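You operate a simulated robot arm through the tools that you are given. There is no shell and no other tool. Be economical: measure what you need, move in short steps, check, and stop when the job is done.

The job below is to be done with a simulated two-armed robot. You get a single attempt, and the scene is never put back.

TASK
Take the cap off the blue-cap bottle labelled "29" on the top of the prep bench and lay it down there.

Only the result counts: the job must be done as asked and must still hold three seconds after the hand-in. Knocking over, shifting, dropping, spilling or breaking anything else fails it. Lids that push on must go on centred and level and be pressed home; caps that screw on are set level and turned clockwise until they are tight.

THE ROBOT
Two 7-joint arms with two-finger parallel grippers on one trunk, on a base that drives. Base frame: it is fixed to the floor where the robot stands at the start and does not move with it; the origin is under the middle of the robot, x ahead of it, y to its left, z up. Units: cm, degrees, N and s.
The left shoulder is at the start at [6.2, 19.8, 117.9], the right one opposite. With the tool pointing down near the work surface each hand reaches from about 26 to 70 cm from the robot's upright axis, wherever it stands, measured 20 degrees to its own side. Payload 1.57 kg a hand.
The tool frame of a hand sits at the grasp point between the pads (the TCP): z along the fingers, y along the line on which they close. The tips reach 3 cm beyond it. The gripper opens to 11 cm. The fingers are 2.4 cm wide and 1.2 cm thick; the gripper's body (4.8 by 11.2 cm) begins 7.8 cm behind the TCP.
Orientation is told as [roll, pitch, yaw] about the base's x, y, z axes, in that order, counted from this pose: with the fingers straight down and closing along the base's y, the tool's x points along the base's -x, its y along +y and its z along -z.

THE INTERFACE
- The arms move only by the tool send_rows. It takes "left_deltas", "right_deltas" or both (then of equal length, played together; a hand with none holds still); each is a list of rows, each a list of 6 numbers: the shift along the tool's x, y, z in units of 25 mm (1.0 is 25 mm), then the turn, a rotation vector about the tool's x, y, z in units of 8 degrees (1.0 is 8 degrees). In form: [[dx, dy, dz, rx, ry, rz], ...]. A call has 1 to 8 rows; each row shifts and turns the commanded pose from where the row before left it, along the tool's axes as they then stand. "left_claw" and "right_claw" are, for a hand that has rows, the closure, from 0 (fully open) to 1 (shut), set as the call begins (left out, the last holds). A call with a number of a shift or a turn outside -1 to 1 is refused whole. Rows are played at 5 a second. More than 5 cm and 8.6 degrees between two rows, or a gripper value outside its range, and nothing of the call is played. Where a pose cannot be reached the arm comes as near as it can. A force on the tool above 40 N (or 10 N above the force at the start of the call, whichever is more), or a blocked arm, ends the call early, and 0.2 s more pass. Each finger travels about 7.2 cm/s and halts on what it meets, pressing with about 36 N; the grip force reading is that of the motor and also rises with nothing between the fingers. The clock runs only during rows and for 0.2 s after the last one: add rows that do not move to give the fingers time. The reply holds the time, the measured pose of the TCP, the force on the tool along the base axes, the opening and the grip force, in the units named above and with some noise, with the torque about the TCP (base axes, N m) and any sound that the robot's microphone picked up.
- Cameras (640 x 400 px; columns grow to the right, rows downward): "scene" is now at [10.02, 2.29, 175.49]; the picture's right is [0.29, -0.96, 0.00], its down [-0.80, -0.24, -0.55] and it looks along [0.52, 0.16, -0.84] (base axes); focal length 274 px, centre (320, 200). "left" rides on the left gripper at [7, -1.6, -14.1] in its tool frame; the picture's right is [0.23, 0.97, 0.00], its down [-0.85, 0.20, -0.48] and it looks along [-0.47, 0.11, 0.88] (tool axes); focal length 222 px, centre (320, 200). "right" rides on the right gripper at [7, 1.6, -14.1] in its tool frame; the picture's right is [-0.23, 0.97, 0.00], its down [-0.85, -0.20, -0.48] and it looks along [-0.47, -0.11, 0.88] (tool axes); focal length 222 px, centre (320, 200). There is no depth. A picture from a camera that has moved, and an enlarged one, comes with that camera's place and axes in the base frame and with its lens.
- capture(camera): a new picture of that camera. No time passes.
- slide_trunk(by): slides the trunk up (or, below 0, down) by that many cm; the arms and the scene camera ride with it, the base frame stays. It gives what a move gives, with no picture.
- drive_base(legs): drives the robot by 1 to 6 legs, each [ahead, left, turn to the left] in cm, cm and degrees, along the robot's own axes; the way and the turn of a leg run together, so that a leg with both is an arc; at most 150 cm and 180 degrees a leg. The arms and the cameras ride along, it lands a little off, and it stops where it bumps. It gives what a move gives.
- head_to(pan, tilt): turns the head with the scene camera to pan (to the left, within 86 degrees either way) and tilt (down, from -29 to 69), counted from straight ahead of the robot. It gives what a move gives.
- zoom(camera, box): a new picture of the part [left, top, right, bottom] of that camera's present view, enlarged. No time passes.
- job_done(): hands the job in; it is judged then, once.

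Go step by step. Nothing tells you exact positions but the pictures and the camera data: compare them with the known pose of the tool, close in by small moves and look again before you grip or let go. The budget is 120 turns and 108 pictures, counting those below and the enlarged ones. Unless the task says otherwise, let go and move clear before handing in, and close with one line.

The tools are called after "Request:" as name(argument=value, ...) on one line, values as JSON. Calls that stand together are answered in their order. send_rows: Moves the arms, as the interface text tells. Its arguments: {"type":"object","properties":{"left_deltas":{"type":"array","items":{"type":"array","items":{"type":"number"}}},"left_claw":{"type":"number"},"right_deltas":{"type":"array","items":{"type":"array","items":{"type":"number"}}},"right_claw":{"type":"number"}},"required":[]} The other tools are called the same way: slide_trunk (by) slides the trunk up or down; drive_base (legs) drives the base; head_to (pan, tilt) turns the head that bears the scene camera; capture (camera) takes a picture; zoom (camera, box) takes an enlarged picture of a part of a camera's view; job_done () hands the job in.

At the start:

```text
time: 0.0
left_position: [41.65, 31.41, 115.78]
left_tool_rot: [0.0, 0.0, 0.0]
left_contact_force: [-0.4, 1.0, 0.6]
left_torque: [0.02, -0.01, -0.01]
left_finger_gap: 11.01
left_gripper_force: 0.0
right_position: [36.66, -10.2, 120.15]
right_tool_rot: [-0.1, 0.0, 0.0]
right_contact_force: [0.7, 0.7, -0.6]
right_torque: [0.04, 0.02, 0.04]
right_finger_gap: 11.02
right_gripper_force: 0.1
trunk travel left (down, up): [-77.5, 21.5]
robot x, y, heading: [-0.05, -0.2, 0.1]
head pan, tilt: [17.0, 56.7]
```

scene: 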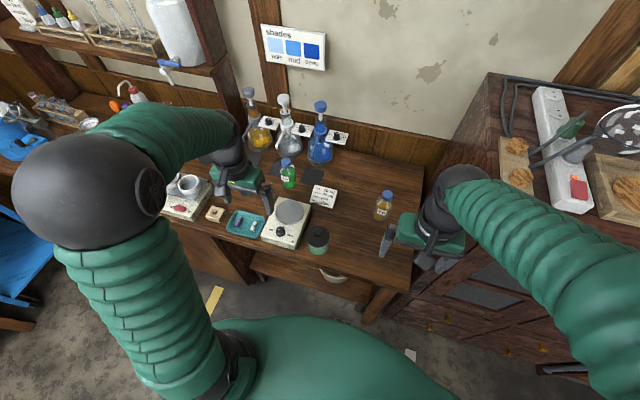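
right: 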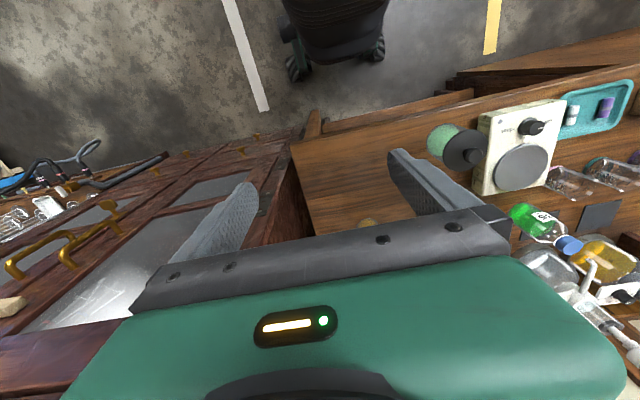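
left: 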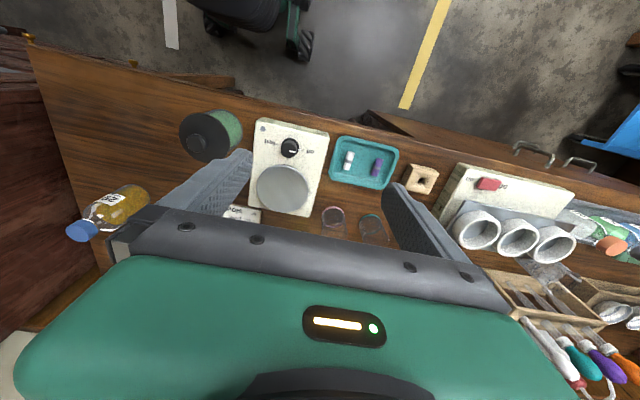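

I see two blue-capped bottles on the bench: a green one in the middle and an amber one at the right. I'll zoom in to read the labels.

Request:
zoom(camera="scene", box=[240, 140, 420, 252])

Request:
zoom(camera="left", box=[40, 160, 200, 260])

Request:
zoom(camera="right", box=[480, 180, 640, 280])

```text
3.56 times, centred on (330, 196) of scene
camera zoom: at [10.02, 2.29, 175.49], right [0.29, -0.96, 0.0], down [-0.8, -0.24, -0.55], along [0.52, 0.16, -0.84], focal length 974 px, centre (284, 214)
```

zoom: 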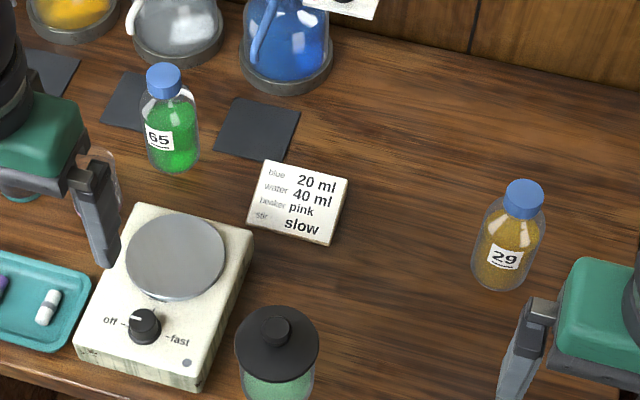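

```text
4.00 times, centred on (120, 210) of left
camera zoom: at [34.58, 29.87, 129.93], right [-0.23, 0.97, 0.0], down [0.86, 0.2, 0.48], along [0.47, 0.11, -0.88], focal length 888 px, centre (1120, 160)
```

zoom: 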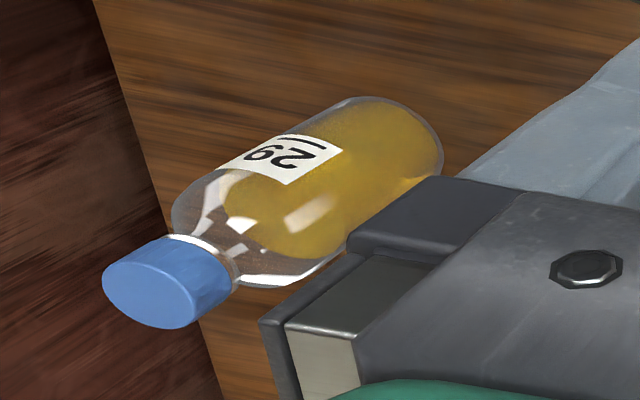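

```text
4.00 times, centred on (560, 230) of right
camera zoom: at [29.75, -8.69, 134.31], right [0.23, 0.97, 0.0], down [0.86, -0.2, 0.48], along [0.47, -0.11, -0.88], focal length 888 px, centre (-640, 80)
```

zoom: 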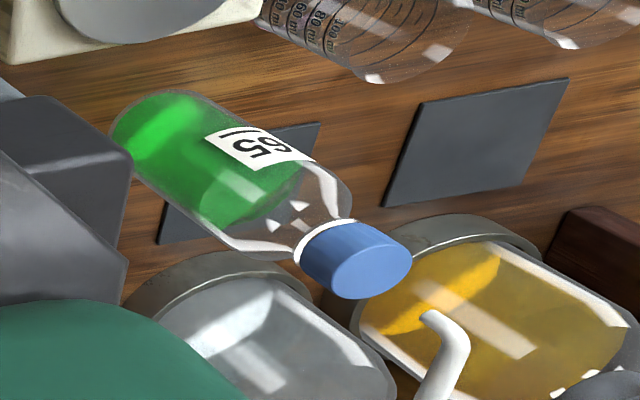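

Bottle 29 is the amber one. Its cap top is at about [66, -4, 99.6], it stands upright about 16 cm tall, and its surroundings are clear to the front. I'll drive up a few cm, so that one hand can hold the body while the other unscrews the cap.

Request:
drive_base(legs=[[6, 0, 0]])

Request:
head_to(pan=-5, tilt=52)

Request:
capture(camera="scene")

```text
time: 1.0
left_position: [46.53, 31.5, 116.23]
left_tool_rot: [0.0, -0.6, 0.0]
left_contact_force: [-0.4, -0.4, 0.3]
left_torque: [0.02, -0.04, 0.02]
left_finger_gap: 10.99
left_gripper_force: 0.1
right_position: [41.5, -10.29, 120.52]
right_tool_rot: [0.0, -0.6, 0.1]
right_contact_force: [-0.6, -0.1, 0.4]
right_torque: [0.0, -0.05, -0.03]
right_finger_gap: 10.96
right_gripper_force: 0.0
trunk travel left (down, up): [-77.5, 21.5]
robot x, y, heading: [6.13, 0.12, -0.1]
head pan, tilt: [17.0, 56.7]
```

```text
time: 1.8
left_position: [47.74, 31.46, 115.73]
left_tool_rot: [-0.1, 0.1, 0.0]
left_contact_force: [-0.4, 0.4, -0.3]
left_torque: [0.0, 0.01, -0.01]
left_finger_gap: 11.02
left_gripper_force: 0.0
right_position: [42.8, -10.39, 120.13]
right_tool_rot: [0.1, 0.0, -0.1]
right_contact_force: [0.6, 0.2, 0.0]
right_torque: [0.01, 0.03, -0.02]
right_finger_gap: 10.98
right_gripper_force: 0.0
trunk travel left (down, up): [-77.5, 21.5]
robot x, y, heading: [6.0, -0.03, -0.1]
head pan, tilt: [-5.0, 52.0]
```

```text
101 pictures are left
camera scene: at [16.96, -0.51, 176.08], right [-0.09, -1.0, 0.0], down [-0.79, 0.07, -0.61], along [0.61, -0.05, -0.79], focal length 274 px, centre (320, 200)
```

scene: 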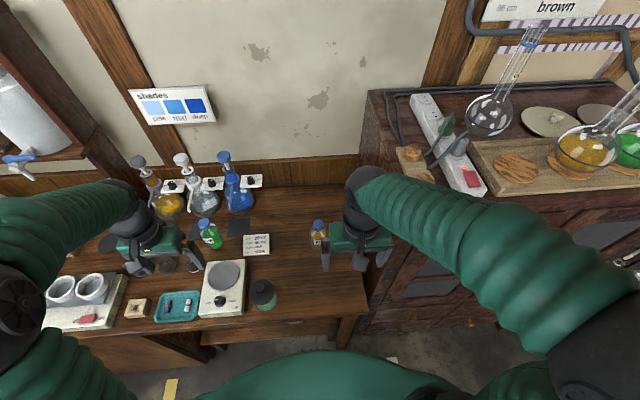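

The base stands at x=6 with nothing bumped. I'll bring the left hand over toward the bottle at height and move the right hand aside and up.

Request:
send_rows(left_deltas=[[-0.3, -1, 0, 0, 0, 0], [-0.3, -1, 0, 0, 0, 0], [-0.3, -1, 0, 0, 0, 0], [-0.3, -1, 0, 0, 0, 0], [-0.3, -1, 0, 0, 0, 0], [-0.3, -1, 0, 0, 0, 0], [-0.3, -1, 0, 0, 0, 0], [-0.3, -1, 0, 0, 0, 0]], right_deltas=[[0, -1, -0.5, 0, 0, 0], [0, -1, -0.5, 0, 0, 0], [0, -1, -0.5, 0, 0, 0], [0, -1, -0.5, 0, 0, 0], [0, 0, 0, 0, 0, 0], [0, 0, 0, 0, 0, 0], [0, 0, 0, 0, 0, 0], [0, 0, 0, 0, 0, 0]])

Request:
send_rows(left_deltas=[[0, -0.5, 0, 0, 0, 1], [0, 0, 0, 0, 0, 1], [0, 0, 0, 0, 0, 1.0], [0, 0, 0, 0, -1, 0.125], [0, 0, 0, 0, -1, 0], [0, 0, 0, 0, -1, 0], [0, 0, 0, 0, -1, 0], [0, 0, 0, 0, -1, 0]])

Request:
capture(camera="scene")

Request:
capture(camera="left")

```text
time: 3.6
left_position: [53.71, 11.19, 115.81]
left_tool_rot: [0.1, 0.0, 0.0]
left_contact_force: [-0.5, 0.0, 0.2]
left_torque: [-0.01, -0.02, -0.04]
left_finger_gap: 11.01
left_gripper_force: 0.1
right_position: [42.69, -20.46, 125.33]
right_tool_rot: [0.1, 0.1, -0.1]
right_contact_force: [-0.7, 0.1, 0.4]
right_torque: [0.01, -0.01, 0.01]
right_finger_gap: 11.0
right_gripper_force: 0.1
trunk travel left (down, up): [-77.5, 21.5]
robot x, y, heading: [6.02, 0.23, -0.2]
head pan, tilt: [-5.0, 52.0]
```

```text
time: 5.4
left_position: [53.47, 10.27, 115.14]
left_tool_rot: [0.0, -37.8, -25.1]
left_contact_force: [0.2, 0.4, 1.3]
left_torque: [-0.01, 0.01, -0.01]
left_finger_gap: 10.99
left_gripper_force: 0.0
left hand out of reach, approached as far as the arm can: row 8
right_position: [42.57, -20.31, 125.27]
right_tool_rot: [-0.1, 0.0, 0.0]
right_contact_force: [0.3, 0.2, -0.8]
right_torque: [0.01, 0.02, 0.0]
right_finger_gap: 11.01
right_gripper_force: 0.0
trunk travel left (down, up): [-77.5, 21.5]
robot x, y, heading: [6.13, 0.35, 0.5]
head pan, tilt: [-5.0, 52.0]
```

```text
100 pictures are left
camera scene: at [16.87, -0.42, 176.09], right [-0.09, -1.0, 0.0], down [-0.79, 0.07, -0.61], along [0.61, -0.05, -0.79], focal length 274 px, centre (320, 200)
```

scene: 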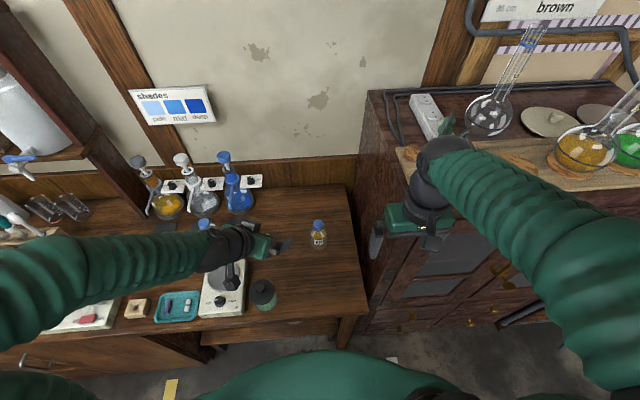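

```text
99 pictures are left
camera left: at [39.97, 14.75, 122.09], right [0.25, 0.96, -0.14], down [0.43, 0.02, 0.9], along [0.87, -0.29, -0.41], focal length 222 px, centre (320, 200)
```

left: 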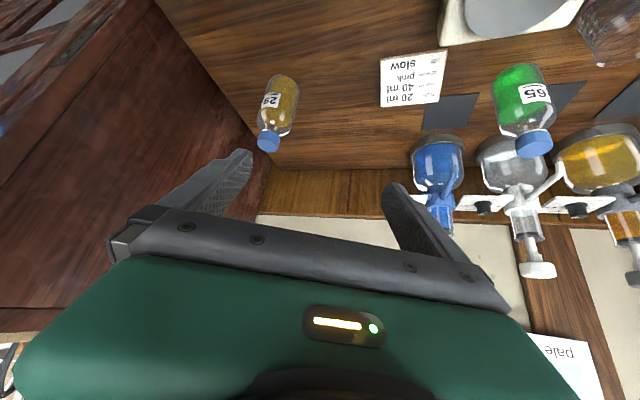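

The left hand stops at about -38° pitch here, which is still enough to grip the body. I'll descend to a pre-grasp point in front of the bottle.

Request:
send_rows(left_deltas=[[0.12, -0.8, 0.7, 0, 0, 0], [0.12, -0.8, 0.7, 0, 0, 0], [0.12, -0.8, 0.7, 0, 0, 0], [0.12, -0.8, 0.7, 0, 0, 0], [0.12, 0, 0.7, 0, 0, 0], [0.12, 0, 0.7, 0, 0, 0], [0.12, 0, 0.7, 0, 0, 0], [0.12, 0, 0.7, 0, 0, 0]])

Request:
capture(camera="left")

Request:
capture(camera="scene")

```text
time: 7.2
left_position: [56.61, -0.23, 102.87]
left_tool_rot: [0.1, -40.0, -25.0]
left_contact_force: [-0.1, -0.5, 0.0]
left_torque: [-0.01, 0.03, 0.01]
left_finger_gap: 10.99
left_gripper_force: 0.0
right_position: [42.64, -20.36, 125.11]
right_tool_rot: [-0.1, -0.1, -0.1]
right_contact_force: [0.3, -0.5, 0.0]
right_torque: [-0.02, 0.02, 0.0]
right_finger_gap: 11.0
right_gripper_force: 0.0
trunk travel left (down, up): [-77.5, 21.5]
robot x, y, heading: [6.19, -0.01, -0.1]
head pan, tilt: [-5.0, 52.0]
```

```text
98 pictures are left
camera left: at [42.81, 4.41, 109.28], right [0.25, 0.96, -0.14], down [0.4, 0.03, 0.92], along [0.88, -0.29, -0.37], focal length 222 px, centre (320, 200)
```

left: 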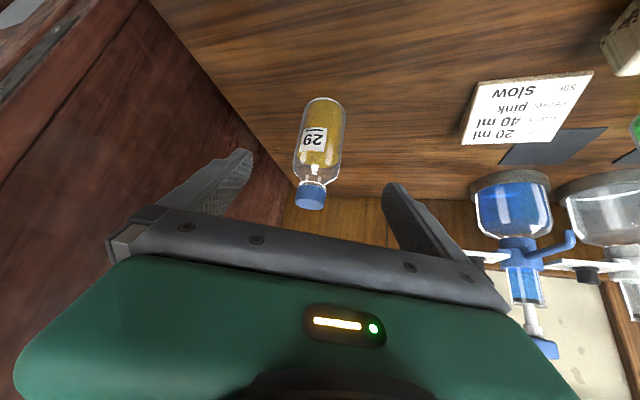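

```text
97 pictures are left
camera scene: at [17.01, -0.68, 176.08], right [-0.09, -1.0, 0.0], down [-0.79, 0.07, -0.61], along [0.61, -0.05, -0.79], focal length 274 px, centre (320, 200)
```

scene: 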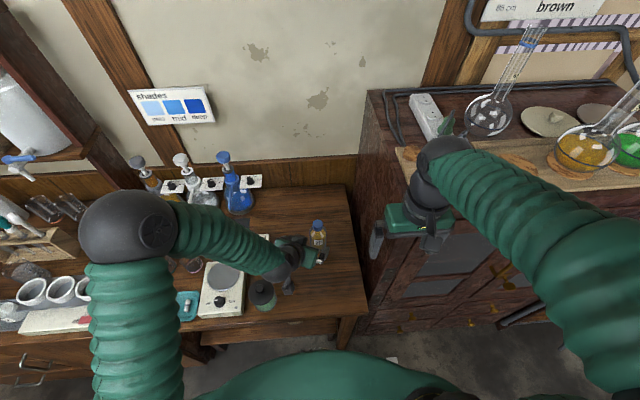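

The bottle axis is at about [66, -4.6], with the body from z 84 to 94. I'll try a bit more pitch at this lower height.

Request:
send_rows(left_deltas=[[0, 0, 0, 0, -0.6, 0], [0, 0, 0, 0, -0.6, 0], [0, 0, 0, 0, 0, 0]])

```text
time: 8.0
left_position: [56.55, -0.23, 102.93]
left_tool_rot: [0.2, -49.7, -25.1]
left_contact_force: [0.1, 0.4, 0.9]
left_torque: [-0.01, 0.03, -0.03]
left_finger_gap: 11.01
left_gripper_force: 0.1
right_position: [42.56, -20.3, 125.28]
right_tool_rot: [0.1, -0.1, 0.0]
right_contact_force: [-0.8, 0.1, -0.3]
right_torque: [0.0, 0.01, -0.03]
right_finger_gap: 11.02
right_gripper_force: 0.1
trunk travel left (down, up): [-77.5, 21.5]
robot x, y, heading: [5.98, 0.13, -0.1]
head pan, tilt: [-5.0, 52.0]
```

Pitch -50° is reached. I'll lower along the tool's x and then advance halfway.

Request:
send_rows(left_deltas=[[0.65, 0, 0, 0, 0, 0], [0.65, 0, 0, 0, 0, 0], [0.65, 0, 0, 0, 0, 0], [0, 0, 0.8, 0, 0, 0], [0, 0, 0.8, 0, 0, 0], [0, 0, 0.8, 0, 0, 0], [0, 0, 0.8, 0, 0, 0]])

Request:
capture(camera="left")

Request:
zoom(camera="scene", box=[220, 190, 380, 290])

```text
time: 9.6
left_position: [59.22, -1.64, 94.05]
left_tool_rot: [0.2, -49.6, -25.1]
left_contact_force: [0.2, -0.6, 0.0]
left_torque: [0.0, 0.02, 0.03]
left_finger_gap: 10.97
left_gripper_force: 0.1
right_position: [42.58, -20.43, 125.11]
right_tool_rot: [0.0, 0.1, 0.0]
right_contact_force: [0.6, -0.2, -0.8]
right_torque: [-0.01, 0.03, 0.01]
right_finger_gap: 11.03
right_gripper_force: 0.0
trunk travel left (down, up): [-77.5, 21.5]
robot x, y, heading: [5.88, -0.25, 0.2]
head pan, tilt: [-5.0, 52.0]
```

```text
96 pictures are left
camera left: at [44.64, 3.37, 98.03], right [0.28, 0.95, -0.17], down [0.26, 0.1, 0.96], along [0.93, -0.31, -0.21], focal length 222 px, centre (320, 200)
```

left: 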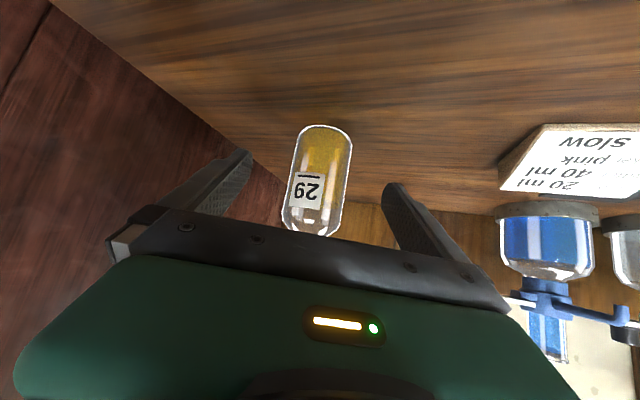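

```text
4.00 times, centred on (300, 240) of scene
camera zoom: at [17.0, -0.68, 176.08], right [-0.09, -1.0, 0.0], down [-0.79, 0.07, -0.61], along [0.61, -0.05, -0.79], focal length 1096 px, centre (400, 40)
```

zoom: 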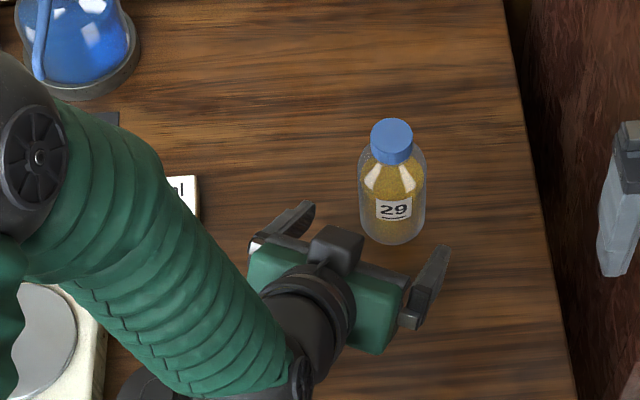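

The bottle lies centred between the left fingers. I'll advance the remaining 8 cm.

Request:
send_rows(left_deltas=[[0, 0, 0.65, 0, 0, 0], [0, 0, 0.65, 0, 0, 0], [0, 0, 0.65, 0, 0, 0], [0, 0, 0.65, 0, 0, 0], [0, 0, 0.65, 0, 0, 0]])

Request:
capture(camera="left")

Request:
zoom(camera="scene", box=[260, 200, 380, 275])

```text
time: 10.8
left_position: [64.86, -3.99, 88.83]
left_tool_rot: [0.2, -49.6, -25.2]
left_contact_force: [-0.8, 0.0, 2.5]
left_torque: [-0.09, 0.04, -0.09]
left_finger_gap: 11.0
left_gripper_force: 0.1
right_position: [42.43, -20.37, 125.33]
right_tool_rot: [0.1, -0.1, -0.1]
right_contact_force: [0.1, 0.0, -0.1]
right_torque: [-0.02, -0.01, -0.02]
right_finger_gap: 11.01
right_gripper_force: 0.0
trunk travel left (down, up): [-77.5, 21.5]
robot x, y, heading: [6.02, -0.32, 0.0]
head pan, tilt: [-5.0, 52.0]
```

```text
94 pictures are left
camera left: at [50.17, 0.94, 92.76], right [0.28, 0.94, -0.17], down [0.25, 0.1, 0.96], along [0.93, -0.31, -0.21], focal length 222 px, centre (320, 200)
```

left: 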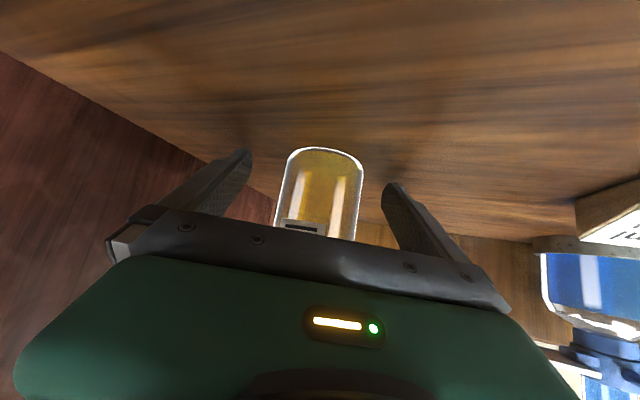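

```text
5.33 times, centred on (320, 238) of scene
camera zoom: at [16.75, -0.59, 176.11], right [-0.09, -1.0, 0.0], down [-0.79, 0.07, -0.61], along [0.61, -0.05, -0.79], focal length 1461 px, centre (320, 0)
```

zoom: 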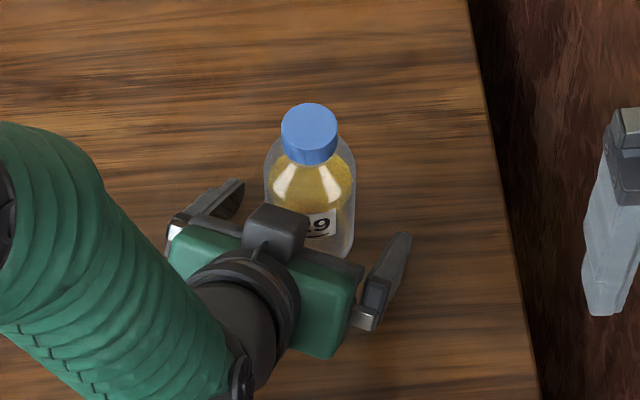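

The upward force and a recomputed bench height (about 87) suggest the fingertips just touch the bench. I'll raise the hand about 2.3 cm before gripping.

Request:
send_rows(left_deltas=[[-0.35, 0, -0.3, 0, 0, 0], [-0.35, 0, -0.3, 0, 0, 0], [0, 0, 0, 0, 0, 0]])

Request:
capture(camera="left")

```text
time: 11.6
left_position: [64.89, -4.11, 91.09]
left_tool_rot: [0.2, -49.7, -25.2]
left_contact_force: [0.5, 0.0, 0.2]
left_torque: [0.02, -0.01, 0.0]
left_finger_gap: 10.99
left_gripper_force: 0.0
right_position: [42.68, -20.38, 125.22]
right_tool_rot: [-0.1, 0.0, -0.1]
right_contact_force: [0.4, 0.4, 0.8]
right_torque: [0.01, -0.01, 0.0]
right_finger_gap: 11.02
right_gripper_force: 0.0
trunk travel left (down, up): [-77.5, 21.5]
robot x, y, heading: [6.34, 0.01, -0.0]
head pan, tilt: [-5.0, 52.0]
```

```text
92 pictures are left
camera left: at [50.23, 0.86, 94.97], right [0.28, 0.95, -0.17], down [0.26, 0.1, 0.96], along [0.93, -0.31, -0.21], focal length 222 px, centre (320, 200)
```

left: 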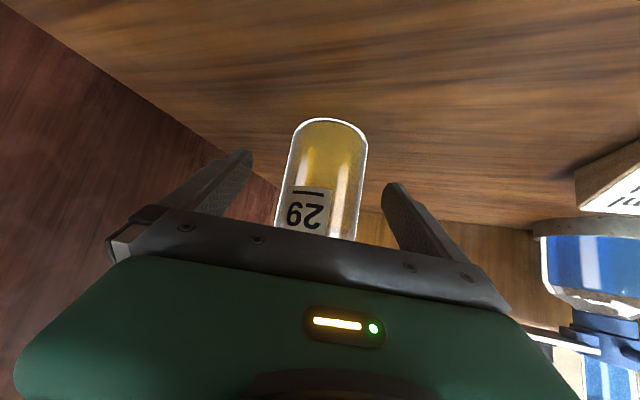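

The contact is gone and the bottle is well between the fingers. I'll close on it.

Request:
send_rows(left_deltas=[[0, 0, 0, 0, 0, 0], [0, 0, 0, 0, 0, 0], [0, 0, 0, 0, 0, 0], [0, 0, 0, 0, 0, 0], [0, 0, 0, 0, 0, 0]], left_claw=0.6)

Request:
zoom(camera="scene", box=[260, 200, 380, 275])

Request:
zoom(camera="left", box=[200, 100, 460, 262])

```text
time: 12.8
left_position: [64.88, -4.15, 91.13]
left_tool_rot: [0.2, -49.7, -25.0]
left_contact_force: [-0.7, 0.5, 0.1]
left_torque: [-0.21, 0.03, -0.02]
left_finger_gap: 5.8
left_gripper_force: 36.2
right_position: [42.58, -20.35, 125.28]
right_tool_rot: [0.0, 0.0, 0.1]
right_contact_force: [-0.7, -0.2, -0.4]
right_torque: [0.0, -0.03, 0.04]
right_finger_gap: 11.01
right_gripper_force: 0.1
trunk travel left (down, up): [-77.5, 21.5]
robot x, y, heading: [6.09, -0.32, 0.1]
head pan, tilt: [-5.0, 52.0]
```

```text
5.33 times, centred on (320, 238) of scene
camera zoom: at [16.91, -0.67, 176.09], right [-0.09, -1.0, 0.0], down [-0.79, 0.07, -0.61], along [0.61, -0.05, -0.79], focal length 1461 px, centre (320, 0)
```

zoom: 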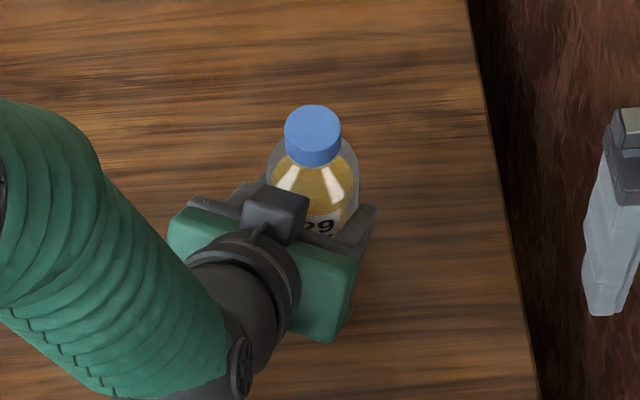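

```text
2.46 times, centred on (330, 181) of left
camera zoom: at [50.21, 0.85, 94.99], right [0.28, 0.95, -0.17], down [0.26, 0.1, 0.96], along [0.93, -0.31, -0.21], focal length 547 px, centre (295, 247)
```

zoom: 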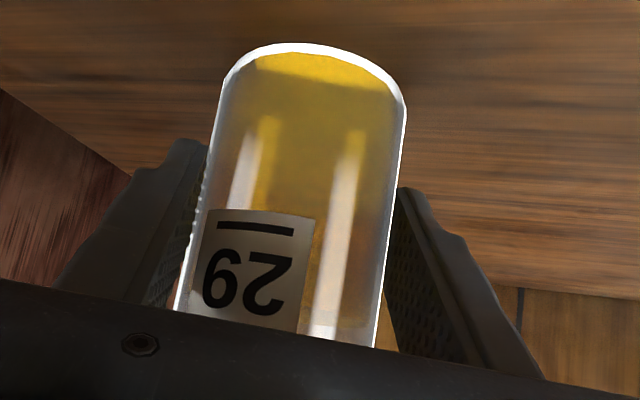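

The bottle is held (gap 5.8). Now I'll bring the right hand above the cap, staying high.

Request:
send_rows(right_deltas=[[-1, 0.8, 0, 0, 0, 0], [-1, 0.8, 0, 0, 0, 0], [-1, 0.8, 0, 0, 0, 0], [-1, 0.8, 0, 0, 0, 0], [-1, 0.8, 0, 0, 0, 0], [-1, 0.8, 0, 0, 0, 0], [-1, 0.8, 0, 0, 0, 0], [-1, 0.8, 0, 0, 0, 0]], right_claw=0.3)

Request:
send_rows(right_deltas=[[-0.7, 0, 0.5, 0, 0, 1], [-0.6, 0, 0.5, 0, 0, 1], [0, 0, 0.5, 0, 0, 1], [0, 0, 0.5, 0, 0, 1], [0, 0, 0.5, 0, 0, 1], [0, 0, 0.5, 0, 0, 1], [0, 0, 0, 0, 0, 1], [0, 0, 0, 0, 0, 0]])

Request:
capture(camera="right")

Request:
capture(camera="scene")

```text
time: 14.6
left_position: [64.98, -3.95, 91.1]
left_tool_rot: [0.0, -49.6, -24.9]
left_contact_force: [0.3, -0.8, -0.2]
left_torque: [-0.11, 0.01, 0.02]
left_finger_gap: 5.86
left_gripper_force: 36.0
right_position: [62.74, -4.28, 125.23]
right_tool_rot: [-0.1, 0.0, 0.1]
right_contact_force: [-0.2, -0.1, 0.0]
right_torque: [-0.03, -0.01, 0.0]
right_finger_gap: 7.7
right_gripper_force: 0.2
trunk travel left (down, up): [-77.5, 21.5]
robot x, y, heading: [5.99, -0.04, -0.1]
head pan, tilt: [-5.0, 52.0]
```

```text
time: 16.4
left_position: [64.79, -4.17, 91.07]
left_tool_rot: [0.1, -49.6, -25.0]
left_contact_force: [-0.2, -0.5, 0.2]
left_torque: [-0.03, 0.07, -0.01]
left_finger_gap: 5.84
left_gripper_force: 35.8
right_position: [65.95, -4.63, 117.76]
right_tool_rot: [0.0, -0.1, -56.1]
right_contact_force: [0.7, 0.5, -0.5]
right_torque: [-0.02, 0.01, 0.01]
right_finger_gap: 7.7
right_gripper_force: 0.0
trunk travel left (down, up): [-77.5, 21.5]
robot x, y, heading: [5.91, -0.01, 0.0]
head pan, tilt: [-5.0, 52.0]
```

```text
89 pictures are left
camera right: at [63.39, 2.07, 131.9], right [0.93, 0.35, 0.0], down [0.31, -0.82, 0.48], along [0.17, -0.45, -0.88], focal length 222 px, centre (320, 200)
```

right: 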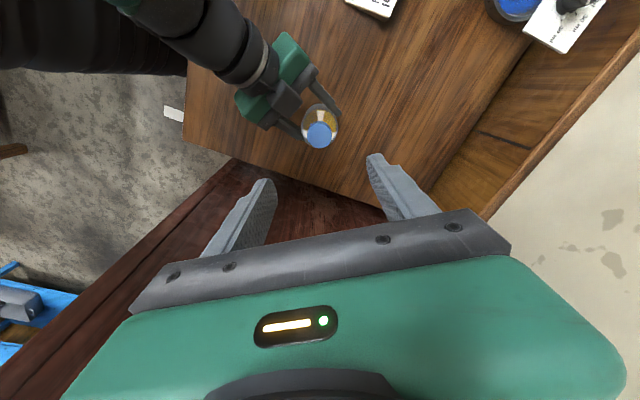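

```text
88 pictures are left
camera scene: at [17.13, -0.55, 176.07], right [-0.09, -1.0, 0.0], down [-0.79, 0.07, -0.61], along [0.61, -0.05, -0.79], focal length 274 px, centre (320, 200)
```

scene: 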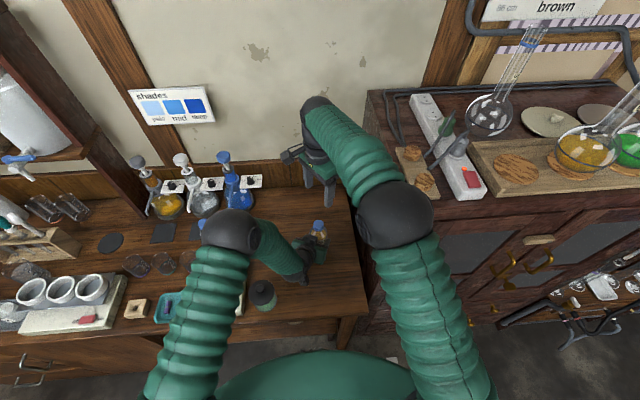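

The right hand is now roughly above the cap at yaw -56. I'll zoom for a precise cap fix.

Request:
zoom(camera="right", box=[270, 90, 370, 152])

Request:
zoom(camera="scene", box=[270, 200, 370, 262])

```text
6.40 times, centred on (320, 121) of right
camera zoom: at [63.39, 2.07, 131.9], right [0.93, 0.35, 0.0], down [0.31, -0.82, 0.48], along [0.17, -0.45, -0.88], focal length 1422 px, centre (320, 706)
```

zoom: 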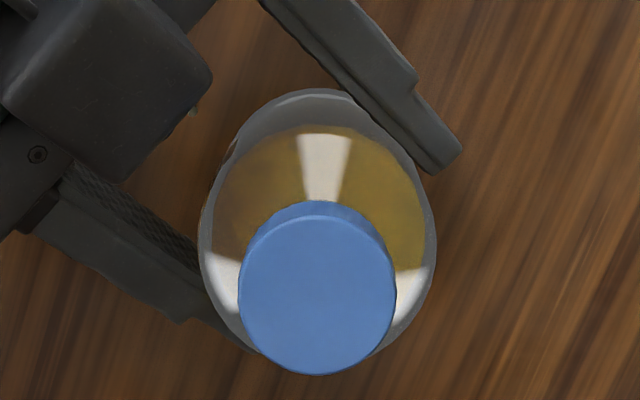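

```text
6.40 times, centred on (320, 231) of scene
camera zoom: at [17.13, -0.55, 176.07], right [-0.09, -1.0, 0.0], down [-0.79, 0.07, -0.61], along [0.61, -0.05, -0.79], focal length 1753 px, centre (320, 2)
```

zoom: 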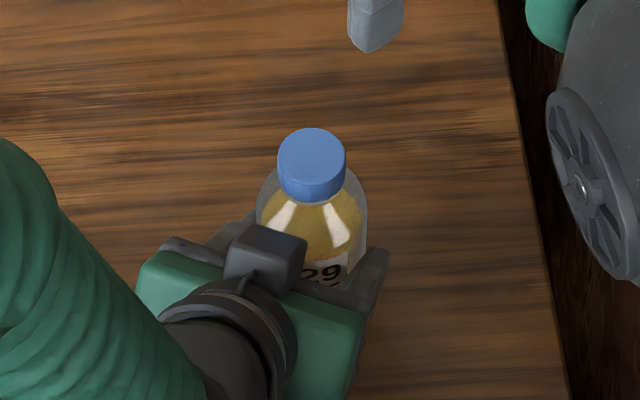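

Cap centre is about [65.9, -4.4, 99.8], about 3.5 cm wide. The right hand is nearly over it, so I'll descend part way and check.

Request:
send_rows(right_deltas=[[0, 0, 0.8, 0, 0, 0], [0, 0, 0.8, 0, 0, 0], [0, 0, 0.8, 0, 0, 0], [0, 0, 0.8, 0, 0, 0], [0, 0, 0.8, 0, 0, 0], [0, 0, 0, 0, 0, 0]], right_claw=0.4)

Request:
capture(camera="right")

Request:
zoom(camera="scene", box=[240, 160, 400, 260])

```text
time: 17.8
left_position: [64.9, -4.11, 91.11]
left_tool_rot: [0.2, -49.5, -25.2]
left_contact_force: [-0.3, -1.4, -0.2]
left_torque: [0.01, 0.02, 0.01]
left_finger_gap: 5.85
left_gripper_force: 36.0
right_position: [65.98, -4.6, 107.71]
right_tool_rot: [0.0, 0.0, -56.0]
right_contact_force: [0.0, 0.4, -0.3]
right_torque: [0.01, -0.03, 0.0]
right_finger_gap: 6.59
right_gripper_force: 0.0
trunk travel left (down, up): [-77.5, 21.5]
robot x, y, heading: [6.1, -0.19, 0.3]
head pan, tilt: [-5.0, 52.0]
```

```text
85 pictures are left
camera right: at [63.43, 2.07, 121.86], right [0.93, 0.36, 0.0], down [0.31, -0.82, 0.48], along [0.17, -0.45, -0.88], focal length 222 px, centre (320, 200)
```

right: 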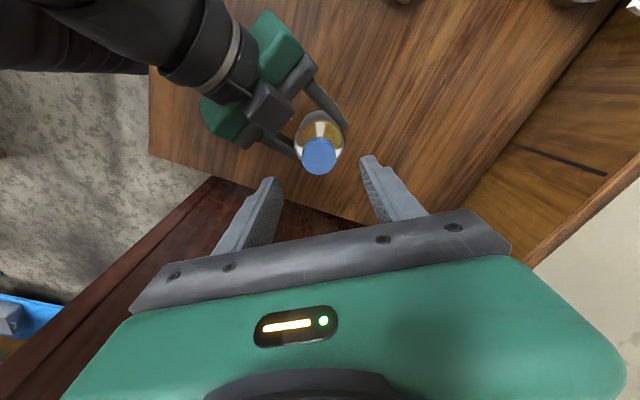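

```text
4.00 times, centred on (320, 210) of scene
camera zoom: at [17.16, -0.57, 176.07], right [-0.09, -1.0, 0.0], down [-0.79, 0.07, -0.61], along [0.61, -0.05, -0.79], focal length 1096 px, centre (320, 160)
```

zoom: 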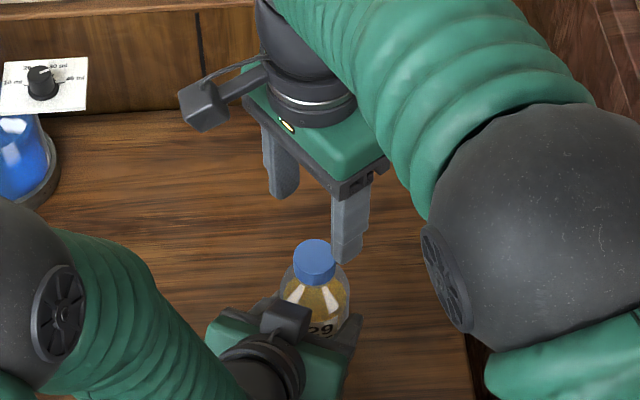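

The alignment holds (cap at about [65.8, -4.6]). I'll descend to cap height with the fingers around it.

Request:
send_rows(right_deltas=[[0, 0, 0.6, 0, 0, 0], [0, 0, 0.6, 0, 0, 0], [0, 0, 0.6, 0, 0, 0], [0, 0, 0.6, 0, 0, 0], [0, 0, 0.55, 0, 0, 0], [0, 0, 0, 0, 0, 0]])

Request:
capture(camera="right")

Request:
zoom(camera="scene", box=[260, 190, 380, 265])

```text
time: 19.2
left_position: [64.84, -4.07, 91.06]
left_tool_rot: [0.1, -49.6, -25.1]
left_contact_force: [-0.1, 0.1, 0.0]
left_torque: [-0.04, 0.04, -0.01]
left_finger_gap: 5.85
left_gripper_force: 35.9
right_position: [65.91, -4.65, 100.32]
right_tool_rot: [0.0, 0.0, -56.0]
right_contact_force: [0.3, -0.2, 0.7]
right_torque: [0.02, 0.02, 0.0]
right_finger_gap: 6.59
right_gripper_force: 0.1
trunk travel left (down, up): [-77.5, 21.5]
robot x, y, heading: [5.85, 0.08, 0.0]
head pan, tilt: [-5.0, 52.0]
```

```text
83 pictures are left
camera right: at [63.38, 1.98, 114.46], right [0.93, 0.36, 0.0], down [0.31, -0.82, 0.48], along [0.17, -0.45, -0.88], focal length 222 px, centre (320, 200)
```

right: 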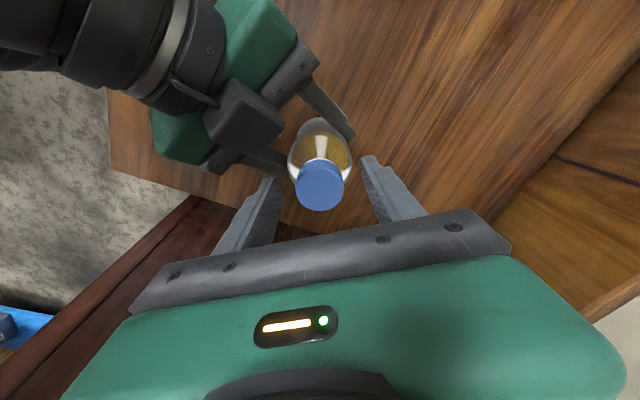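

```text
5.33 times, centred on (320, 228) of scene
camera zoom: at [17.16, -0.56, 176.07], right [-0.09, -1.0, 0.0], down [-0.79, 0.07, -0.61], along [0.61, -0.05, -0.79], focal length 1461 px, centre (320, 53)
```

zoom: 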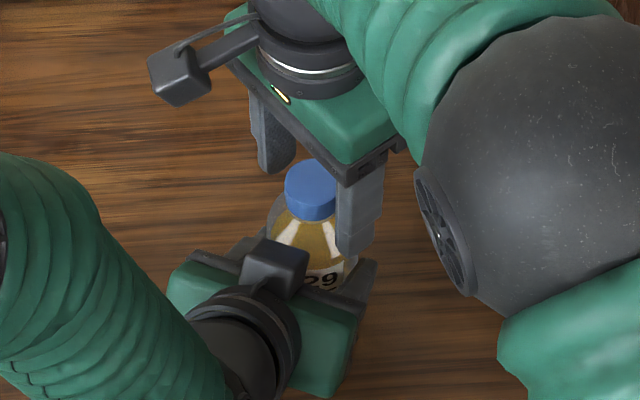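

The fingers straddle the cap. I'll close the right gripper on it.

Request:
send_rows(right_deltas=[[0, 0, 0, 0, 0, 0], [0, 0, 0, 0, 0, 0], [0, 0, 0, 0, 0, 0], [0, 0, 0, 0, 0, 0]], right_claw=0.85)

Request:
capture(camera="right")

```text
time: 20.2
left_position: [64.97, -4.08, 91.12]
left_tool_rot: [0.1, -49.7, -25.1]
left_contact_force: [-0.7, -0.5, 0.2]
left_torque: [-0.04, -0.07, -0.02]
left_finger_gap: 5.86
left_gripper_force: 36.5
right_position: [65.94, -4.69, 100.27]
right_tool_rot: [0.1, 0.0, -56.0]
right_contact_force: [1.1, -0.3, -0.6]
right_torque: [0.04, -0.03, 0.04]
right_finger_gap: 3.33
right_gripper_force: 36.2
trunk travel left (down, up): [-77.5, 21.5]
robot x, y, heading: [6.26, -0.03, -0.1]
head pan, tilt: [-5.0, 52.0]
```

```text
81 pictures are left
camera right: at [63.37, 1.99, 114.47], right [0.93, 0.36, 0.0], down [0.31, -0.82, 0.48], along [0.17, -0.45, -0.88], focal length 222 px, centre (320, 200)
```

right: 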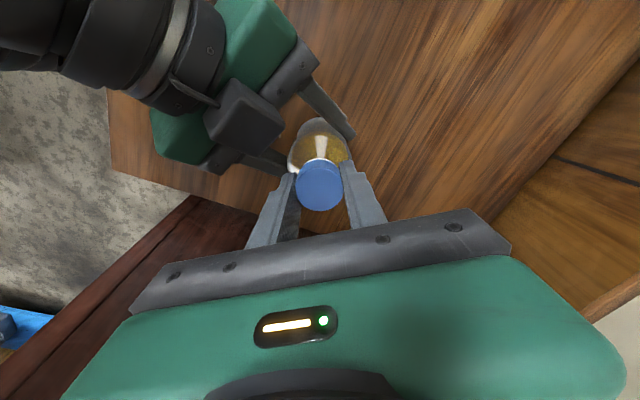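

The cap is gripped at 3.33 cm. I'll turn counter-clockwise (seen from above), 32° first, and watch the torque.

Request:
send_rows(right_deltas=[[0, 0, 0, 0, 0, -1], [0, 0, 0, 0, 0, -1], [0, 0, 0, 0, 0, -1], [0, 0, 0, 0, 0, -1]])

Request:
zoom(camera="scene", box=[260, 190, 380, 265])

```text
time: 21.2
left_position: [64.79, -4.04, 90.91]
left_tool_rot: [0.2, -49.7, -25.2]
left_contact_force: [-3.6, -0.2, 0.8]
left_torque: [-0.08, -0.16, -0.03]
left_finger_gap: 5.85
left_gripper_force: 35.9
right_position: [65.88, -4.65, 100.34]
right_tool_rot: [-0.1, -0.1, -23.8]
right_contact_force: [3.4, -0.2, -1.0]
right_torque: [0.04, -0.15, 0.04]
right_finger_gap: 3.33
right_gripper_force: 36.1
trunk travel left (down, up): [-77.5, 21.5]
robot x, y, heading: [6.37, -0.31, 0.2]
head pan, tilt: [-5.0, 52.0]
```

```text
5.33 times, centred on (320, 228) of scene
camera zoom: at [17.12, -0.57, 176.07], right [-0.09, -1.0, 0.0], down [-0.79, 0.07, -0.61], along [0.61, -0.05, -0.79], focal length 1461 px, centre (320, 53)
```

zoom: 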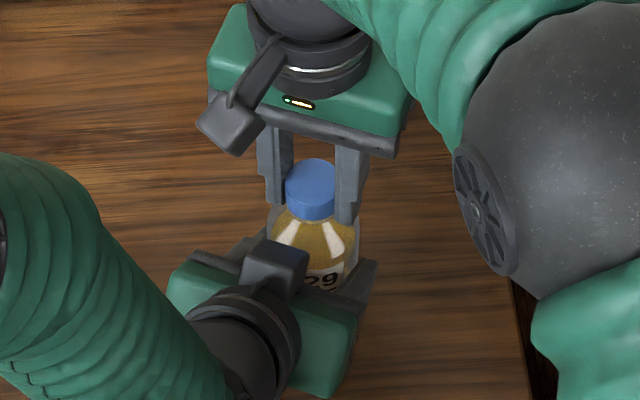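

The cap turns with little torque while the bottle stays put. Continuing.

Request:
send_rows(right_deltas=[[0, 0, -0.004, 0, 0, -1], [0, 0, -0.004, 0, 0, -1], [0, 0, -0.004, 0, 0, -1], [0, 0, -0.004, 0, 0, -1], [0, 0, -0.004, 0, 0, -1], [0, 0, -0.004, 0, 0, -1], [0, 0, -0.004, 0, 0, -1]])

Request:
zoom(camera="scene", box=[260, 190, 380, 265])

```text
time: 22.8
left_position: [64.78, -4.06, 91.09]
left_tool_rot: [0.1, -49.6, -25.1]
left_contact_force: [1.9, -8.3, -0.6]
left_torque: [0.52, 0.52, -0.07]
left_finger_gap: 5.87
left_gripper_force: 36.3
right_position: [66.07, -4.57, 100.31]
right_tool_rot: [0.2, 0.0, 32.2]
right_contact_force: [-2.2, 8.7, 0.7]
right_torque: [0.24, -0.21, 0.0]
right_finger_gap: 3.32
right_gripper_force: 36.0
trunk travel left (down, up): [-77.5, 21.5]
robot x, y, heading: [6.1, -0.47, 0.1]
head pan, tilt: [-5.0, 52.0]
```

```text
5.33 times, centred on (320, 228) of scene
camera zoom: at [17.17, -0.58, 176.07], right [-0.09, -1.0, 0.0], down [-0.79, 0.07, -0.61], along [0.61, -0.05, -0.79], focal length 1461 px, centre (320, 53)
```

zoom: 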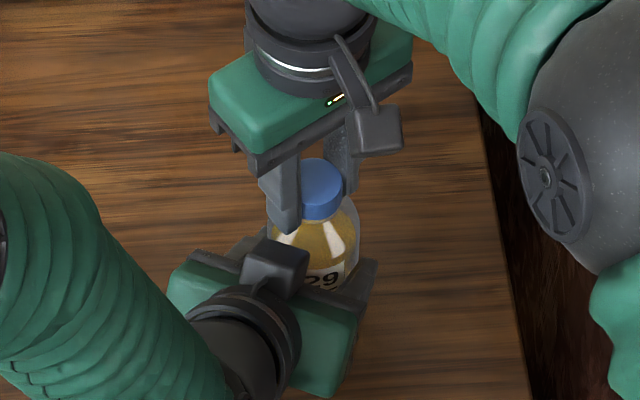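

A side force of about 9 N has built up from a slight off-centre grip. I'll release, turn the hand back and regrip.

Request:
send_rows(right_deltas=[[0, 0, 0, 0, 0, 0], [0, 0, 0, 0, 0, 0], [0, 0, 0, 0, 0, 0]], right_claw=0.56)

Request:
capture(camera="right")

Request:
zoom(camera="scene", box=[260, 190, 380, 265])

```text
time: 23.6
left_position: [64.9, -3.96, 91.14]
left_tool_rot: [0.1, -49.6, -25.2]
left_contact_force: [0.4, 0.7, 0.0]
left_torque: [0.02, -0.01, 0.01]
left_finger_gap: 5.83
left_gripper_force: 36.2
right_position: [66.04, -4.5, 100.32]
right_tool_rot: [0.0, 0.0, 32.1]
right_contact_force: [0.4, 0.5, -0.2]
right_torque: [0.0, -0.02, 0.04]
right_finger_gap: 4.84
right_gripper_force: 0.0
trunk travel left (down, up): [-77.5, 21.5]
robot x, y, heading: [5.68, -0.07, 0.0]
head pan, tilt: [-5.0, 52.0]
```

```text
78 pictures are left
camera right: at [59.26, -6.96, 114.55], right [-0.32, 0.95, 0.0], down [0.83, 0.28, 0.48], along [0.45, 0.15, -0.88], focal length 222 px, centre (320, 200)
```

right: 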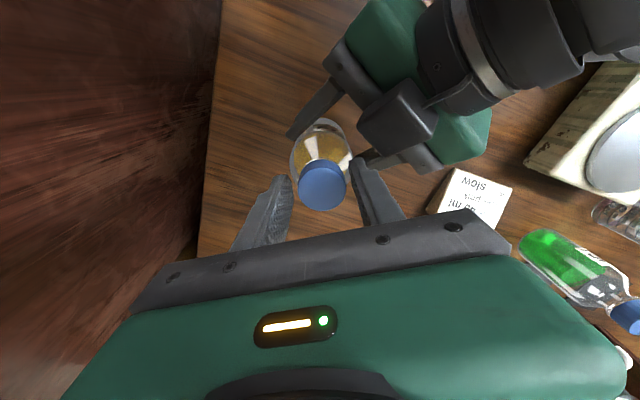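

```text
5.33 times, centred on (320, 228) of scene
camera zoom: at [17.15, -0.55, 176.07], right [-0.09, -1.0, 0.0], down [-0.79, 0.07, -0.61], along [0.61, -0.05, -0.79], focal length 1461 px, centre (320, 53)
```

zoom: 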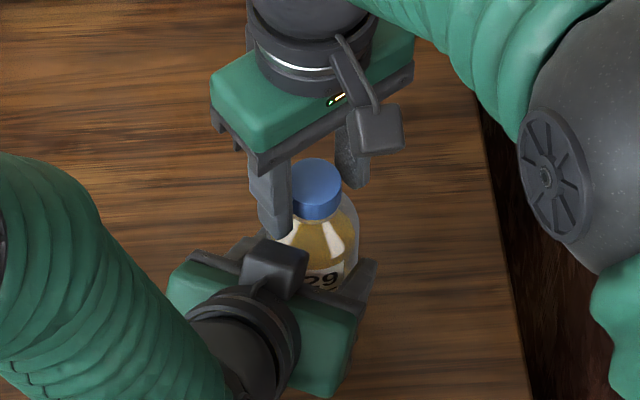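

The cap is released and still centred. I'll rotate the open hand back to about yaw -72.

Request:
send_rows(right_deltas=[[0, 0, 0, 0, 0, 1], [0, 0, 0, 0, 0, 1], [0, 0, 0, 0, 0, 1], [0, 0, 0, 0, 0, 1], [0, 0, 0, 0, 0, 1], [0, 0, 0, 0, 0, 1], [0, 0, 0, 0, 0, 1], [0, 0, 0, 0, 0, 1]])

Request:
send_rows(right_deltas=[[0, 0, 0, 0, 0, 1], [0, 0, 0, 0, 0, 1], [0, 0, 0, 0, 0, 1], [0, 0, 0, 0, 0, 1], [0, 0, 0, 0, 0, 1], [0, 0, 0, 0, 0, 0]])

Request:
capture(camera="right")

```text
time: 25.4
left_position: [64.87, -4.05, 91.11]
left_tool_rot: [0.0, -49.6, -25.1]
left_contact_force: [0.0, 0.0, -0.4]
left_torque: [-0.04, 0.03, 0.01]
left_finger_gap: 5.83
left_gripper_force: 36.1
right_position: [65.94, -4.49, 100.45]
right_tool_rot: [0.0, -0.1, -32.1]
right_contact_force: [0.1, -0.3, -0.2]
right_torque: [0.02, -0.04, 0.04]
right_finger_gap: 4.82
right_gripper_force: 0.2
trunk travel left (down, up): [-77.5, 21.5]
robot x, y, heading: [6.11, 0.16, 0.1]
head pan, tilt: [-5.0, 52.0]
```

```text
time: 26.8
left_position: [64.84, -4.07, 90.91]
left_tool_rot: [0.1, -49.6, -25.1]
left_contact_force: [-0.5, 0.8, -0.3]
left_torque: [-0.06, 0.08, 0.0]
left_finger_gap: 5.84
left_gripper_force: 36.1
right_position: [65.87, -4.57, 100.23]
right_tool_rot: [0.1, -0.1, -72.1]
right_contact_force: [0.8, 0.1, 0.2]
right_torque: [-0.03, 0.03, 0.01]
right_finger_gap: 4.84
right_gripper_force: 0.1
trunk travel left (down, up): [-77.5, 21.5]
robot x, y, heading: [5.75, 0.15, -0.1]
head pan, tilt: [-5.0, 52.0]
```

```text
76 pictures are left
camera right: at [65.36, 2.51, 114.54], right [1.0, 0.08, 0.0], down [0.07, -0.87, 0.48], along [0.04, -0.48, -0.88], focal length 222 px, centre (320, 200)
```

right: 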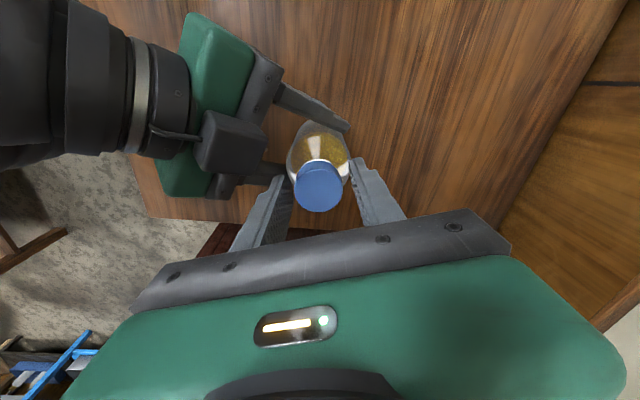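

Still centred. I'll regrip and turn about 100° counter-clockwise again.

Request:
send_rows(right_deltas=[[0, 0, 0, 0, 0, 0], [0, 0, 0, 0, 0, 0], [0, 0, 0, 0, 0, 0], [0, 0, 0, 0, 0, -1], [0, 0, -0.004, 0, 0, -1], [0, 0, -0.004, 0, 0, -1], [0, 0, -0.004, 0, 0, -1], [0, 0, -0.004, 0, 0, -1]], right_claw=0.85)

Request:
send_rows(right_deltas=[[0, 0, -0.004, 0, 0, -1], [0, 0, -0.004, 0, 0, -1], [0, 0, -0.004, 0, 0, -1], [0, 0, -0.004, 0, 0, -1], [0, 0, -0.004, 0, 0, -1], [0, 0, -0.004, 0, 0, -1], [0, 0, -0.004, 0, 0, -1], [0, 0, -0.004, 0, 0, -1]])

Request:
zoom(camera="scene", box=[260, 190, 380, 265])

Request:
capture(camera="right")

```text
time: 28.6
left_position: [64.85, -4.09, 91.09]
left_tool_rot: [0.1, -49.6, -25.1]
left_contact_force: [3.7, 1.9, -0.2]
left_torque: [-0.12, 0.37, 0.06]
left_finger_gap: 5.84
left_gripper_force: 36.0
right_position: [65.91, -4.55, 100.43]
right_tool_rot: [-0.1, 0.0, -31.8]
right_contact_force: [-4.0, -1.5, -0.9]
right_torque: [-0.01, 0.03, -0.01]
right_finger_gap: 3.29
right_gripper_force: 35.9
trunk travel left (down, up): [-77.5, 21.5]
robot x, y, heading: [5.96, -0.1, -0.3]
head pan, tilt: [-5.0, 52.0]
```

```text
time: 30.4
left_position: [64.86, -3.94, 91.01]
left_tool_rot: [0.0, -49.5, -25.1]
left_contact_force: [1.8, -2.1, 0.3]
left_torque: [-0.01, 0.19, 0.02]
left_finger_gap: 5.87
left_gripper_force: 35.9
right_position: [65.93, -4.45, 100.53]
right_tool_rot: [0.0, -0.2, 32.1]
right_contact_force: [-0.7, 2.0, -0.7]
right_torque: [0.17, -0.16, -0.02]
right_finger_gap: 3.28
right_gripper_force: 36.3
trunk travel left (down, up): [-77.5, 21.5]
robot x, y, heading: [5.89, -0.12, 0.1]
head pan, tilt: [-5.0, 52.0]
```

```text
5.33 times, centred on (320, 228) of scene
camera zoom: at [17.13, -0.56, 176.07], right [-0.09, -1.0, 0.0], down [-0.79, 0.07, -0.61], along [0.61, -0.05, -0.79], focal length 1461 px, centre (320, 53)
```

zoom: 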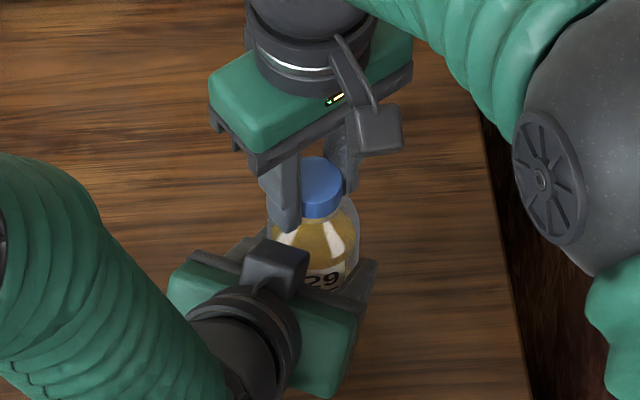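

```text
74 pictures are left
camera right: at [59.18, -6.91, 114.67], right [-0.33, 0.95, 0.0], down [0.83, 0.29, 0.48], along [0.45, 0.16, -0.88], focal length 222 px, centre (320, 200)
```

right: 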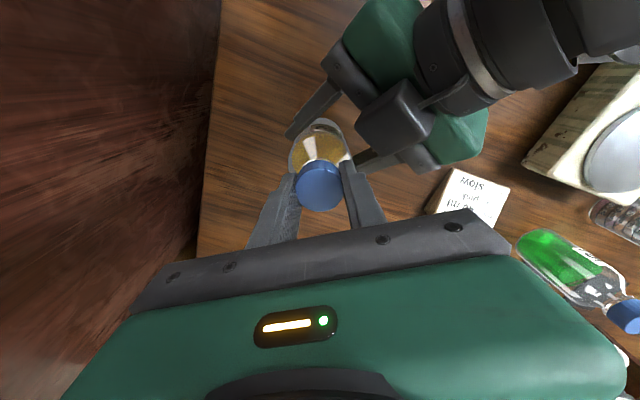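

About 190° turned in total. I'll continue further this way, then test with a gentle lift.

Request:
send_rows(right_deltas=[[0, 0, -0.004, 0, 0, -1], [0, 0, -0.004, 0, 0, -1], [0, 0, -0.004, 0, 0, -1], [0, 0, -0.004, 0, 0, -1], [0, 0, -0.004, 0, 0, -1]])

Request:
send_rows(right_deltas=[[0, 0, -0.06, 0, 0, 0], [0, 0, -0.06, 0, 0, 0], [0, 0, 0, 0, 0, 0]])

```text
time: 31.6
left_position: [64.82, -4.08, 91.06]
left_tool_rot: [0.1, -49.7, -25.1]
left_contact_force: [7.2, -5.5, 0.2]
left_torque: [0.28, 0.73, -0.04]
left_finger_gap: 5.86
left_gripper_force: 36.2
right_position: [65.94, -4.59, 100.46]
right_tool_rot: [0.1, -0.1, 72.2]
right_contact_force: [-6.9, 6.3, 1.0]
right_torque: [0.29, -0.03, -0.02]
right_finger_gap: 3.27
right_gripper_force: 35.3
trunk travel left (down, up): [-77.5, 21.5]
robot x, y, heading: [6.62, 0.29, 0.0]
head pan, tilt: [-5.0, 52.0]
```

```text
time: 32.4
left_position: [65.12, -4.11, 91.16]
left_tool_rot: [0.1, -49.7, -25.1]
left_contact_force: [-3.8, -6.4, 14.6]
left_torque: [0.19, -0.26, -0.11]
left_finger_gap: 5.85
left_gripper_force: 36.2
right_position: [65.94, -4.66, 100.75]
right_tool_rot: [0.0, 0.0, 71.9]
right_contact_force: [2.3, 5.2, -18.0]
right_torque: [0.36, -0.14, 0.01]
right_finger_gap: 3.27
right_gripper_force: 35.8
trunk travel left (down, up): [-77.5, 21.5]
robot x, y, heading: [6.19, 0.05, -0.1]
head pan, tilt: [-5.0, 52.0]
```

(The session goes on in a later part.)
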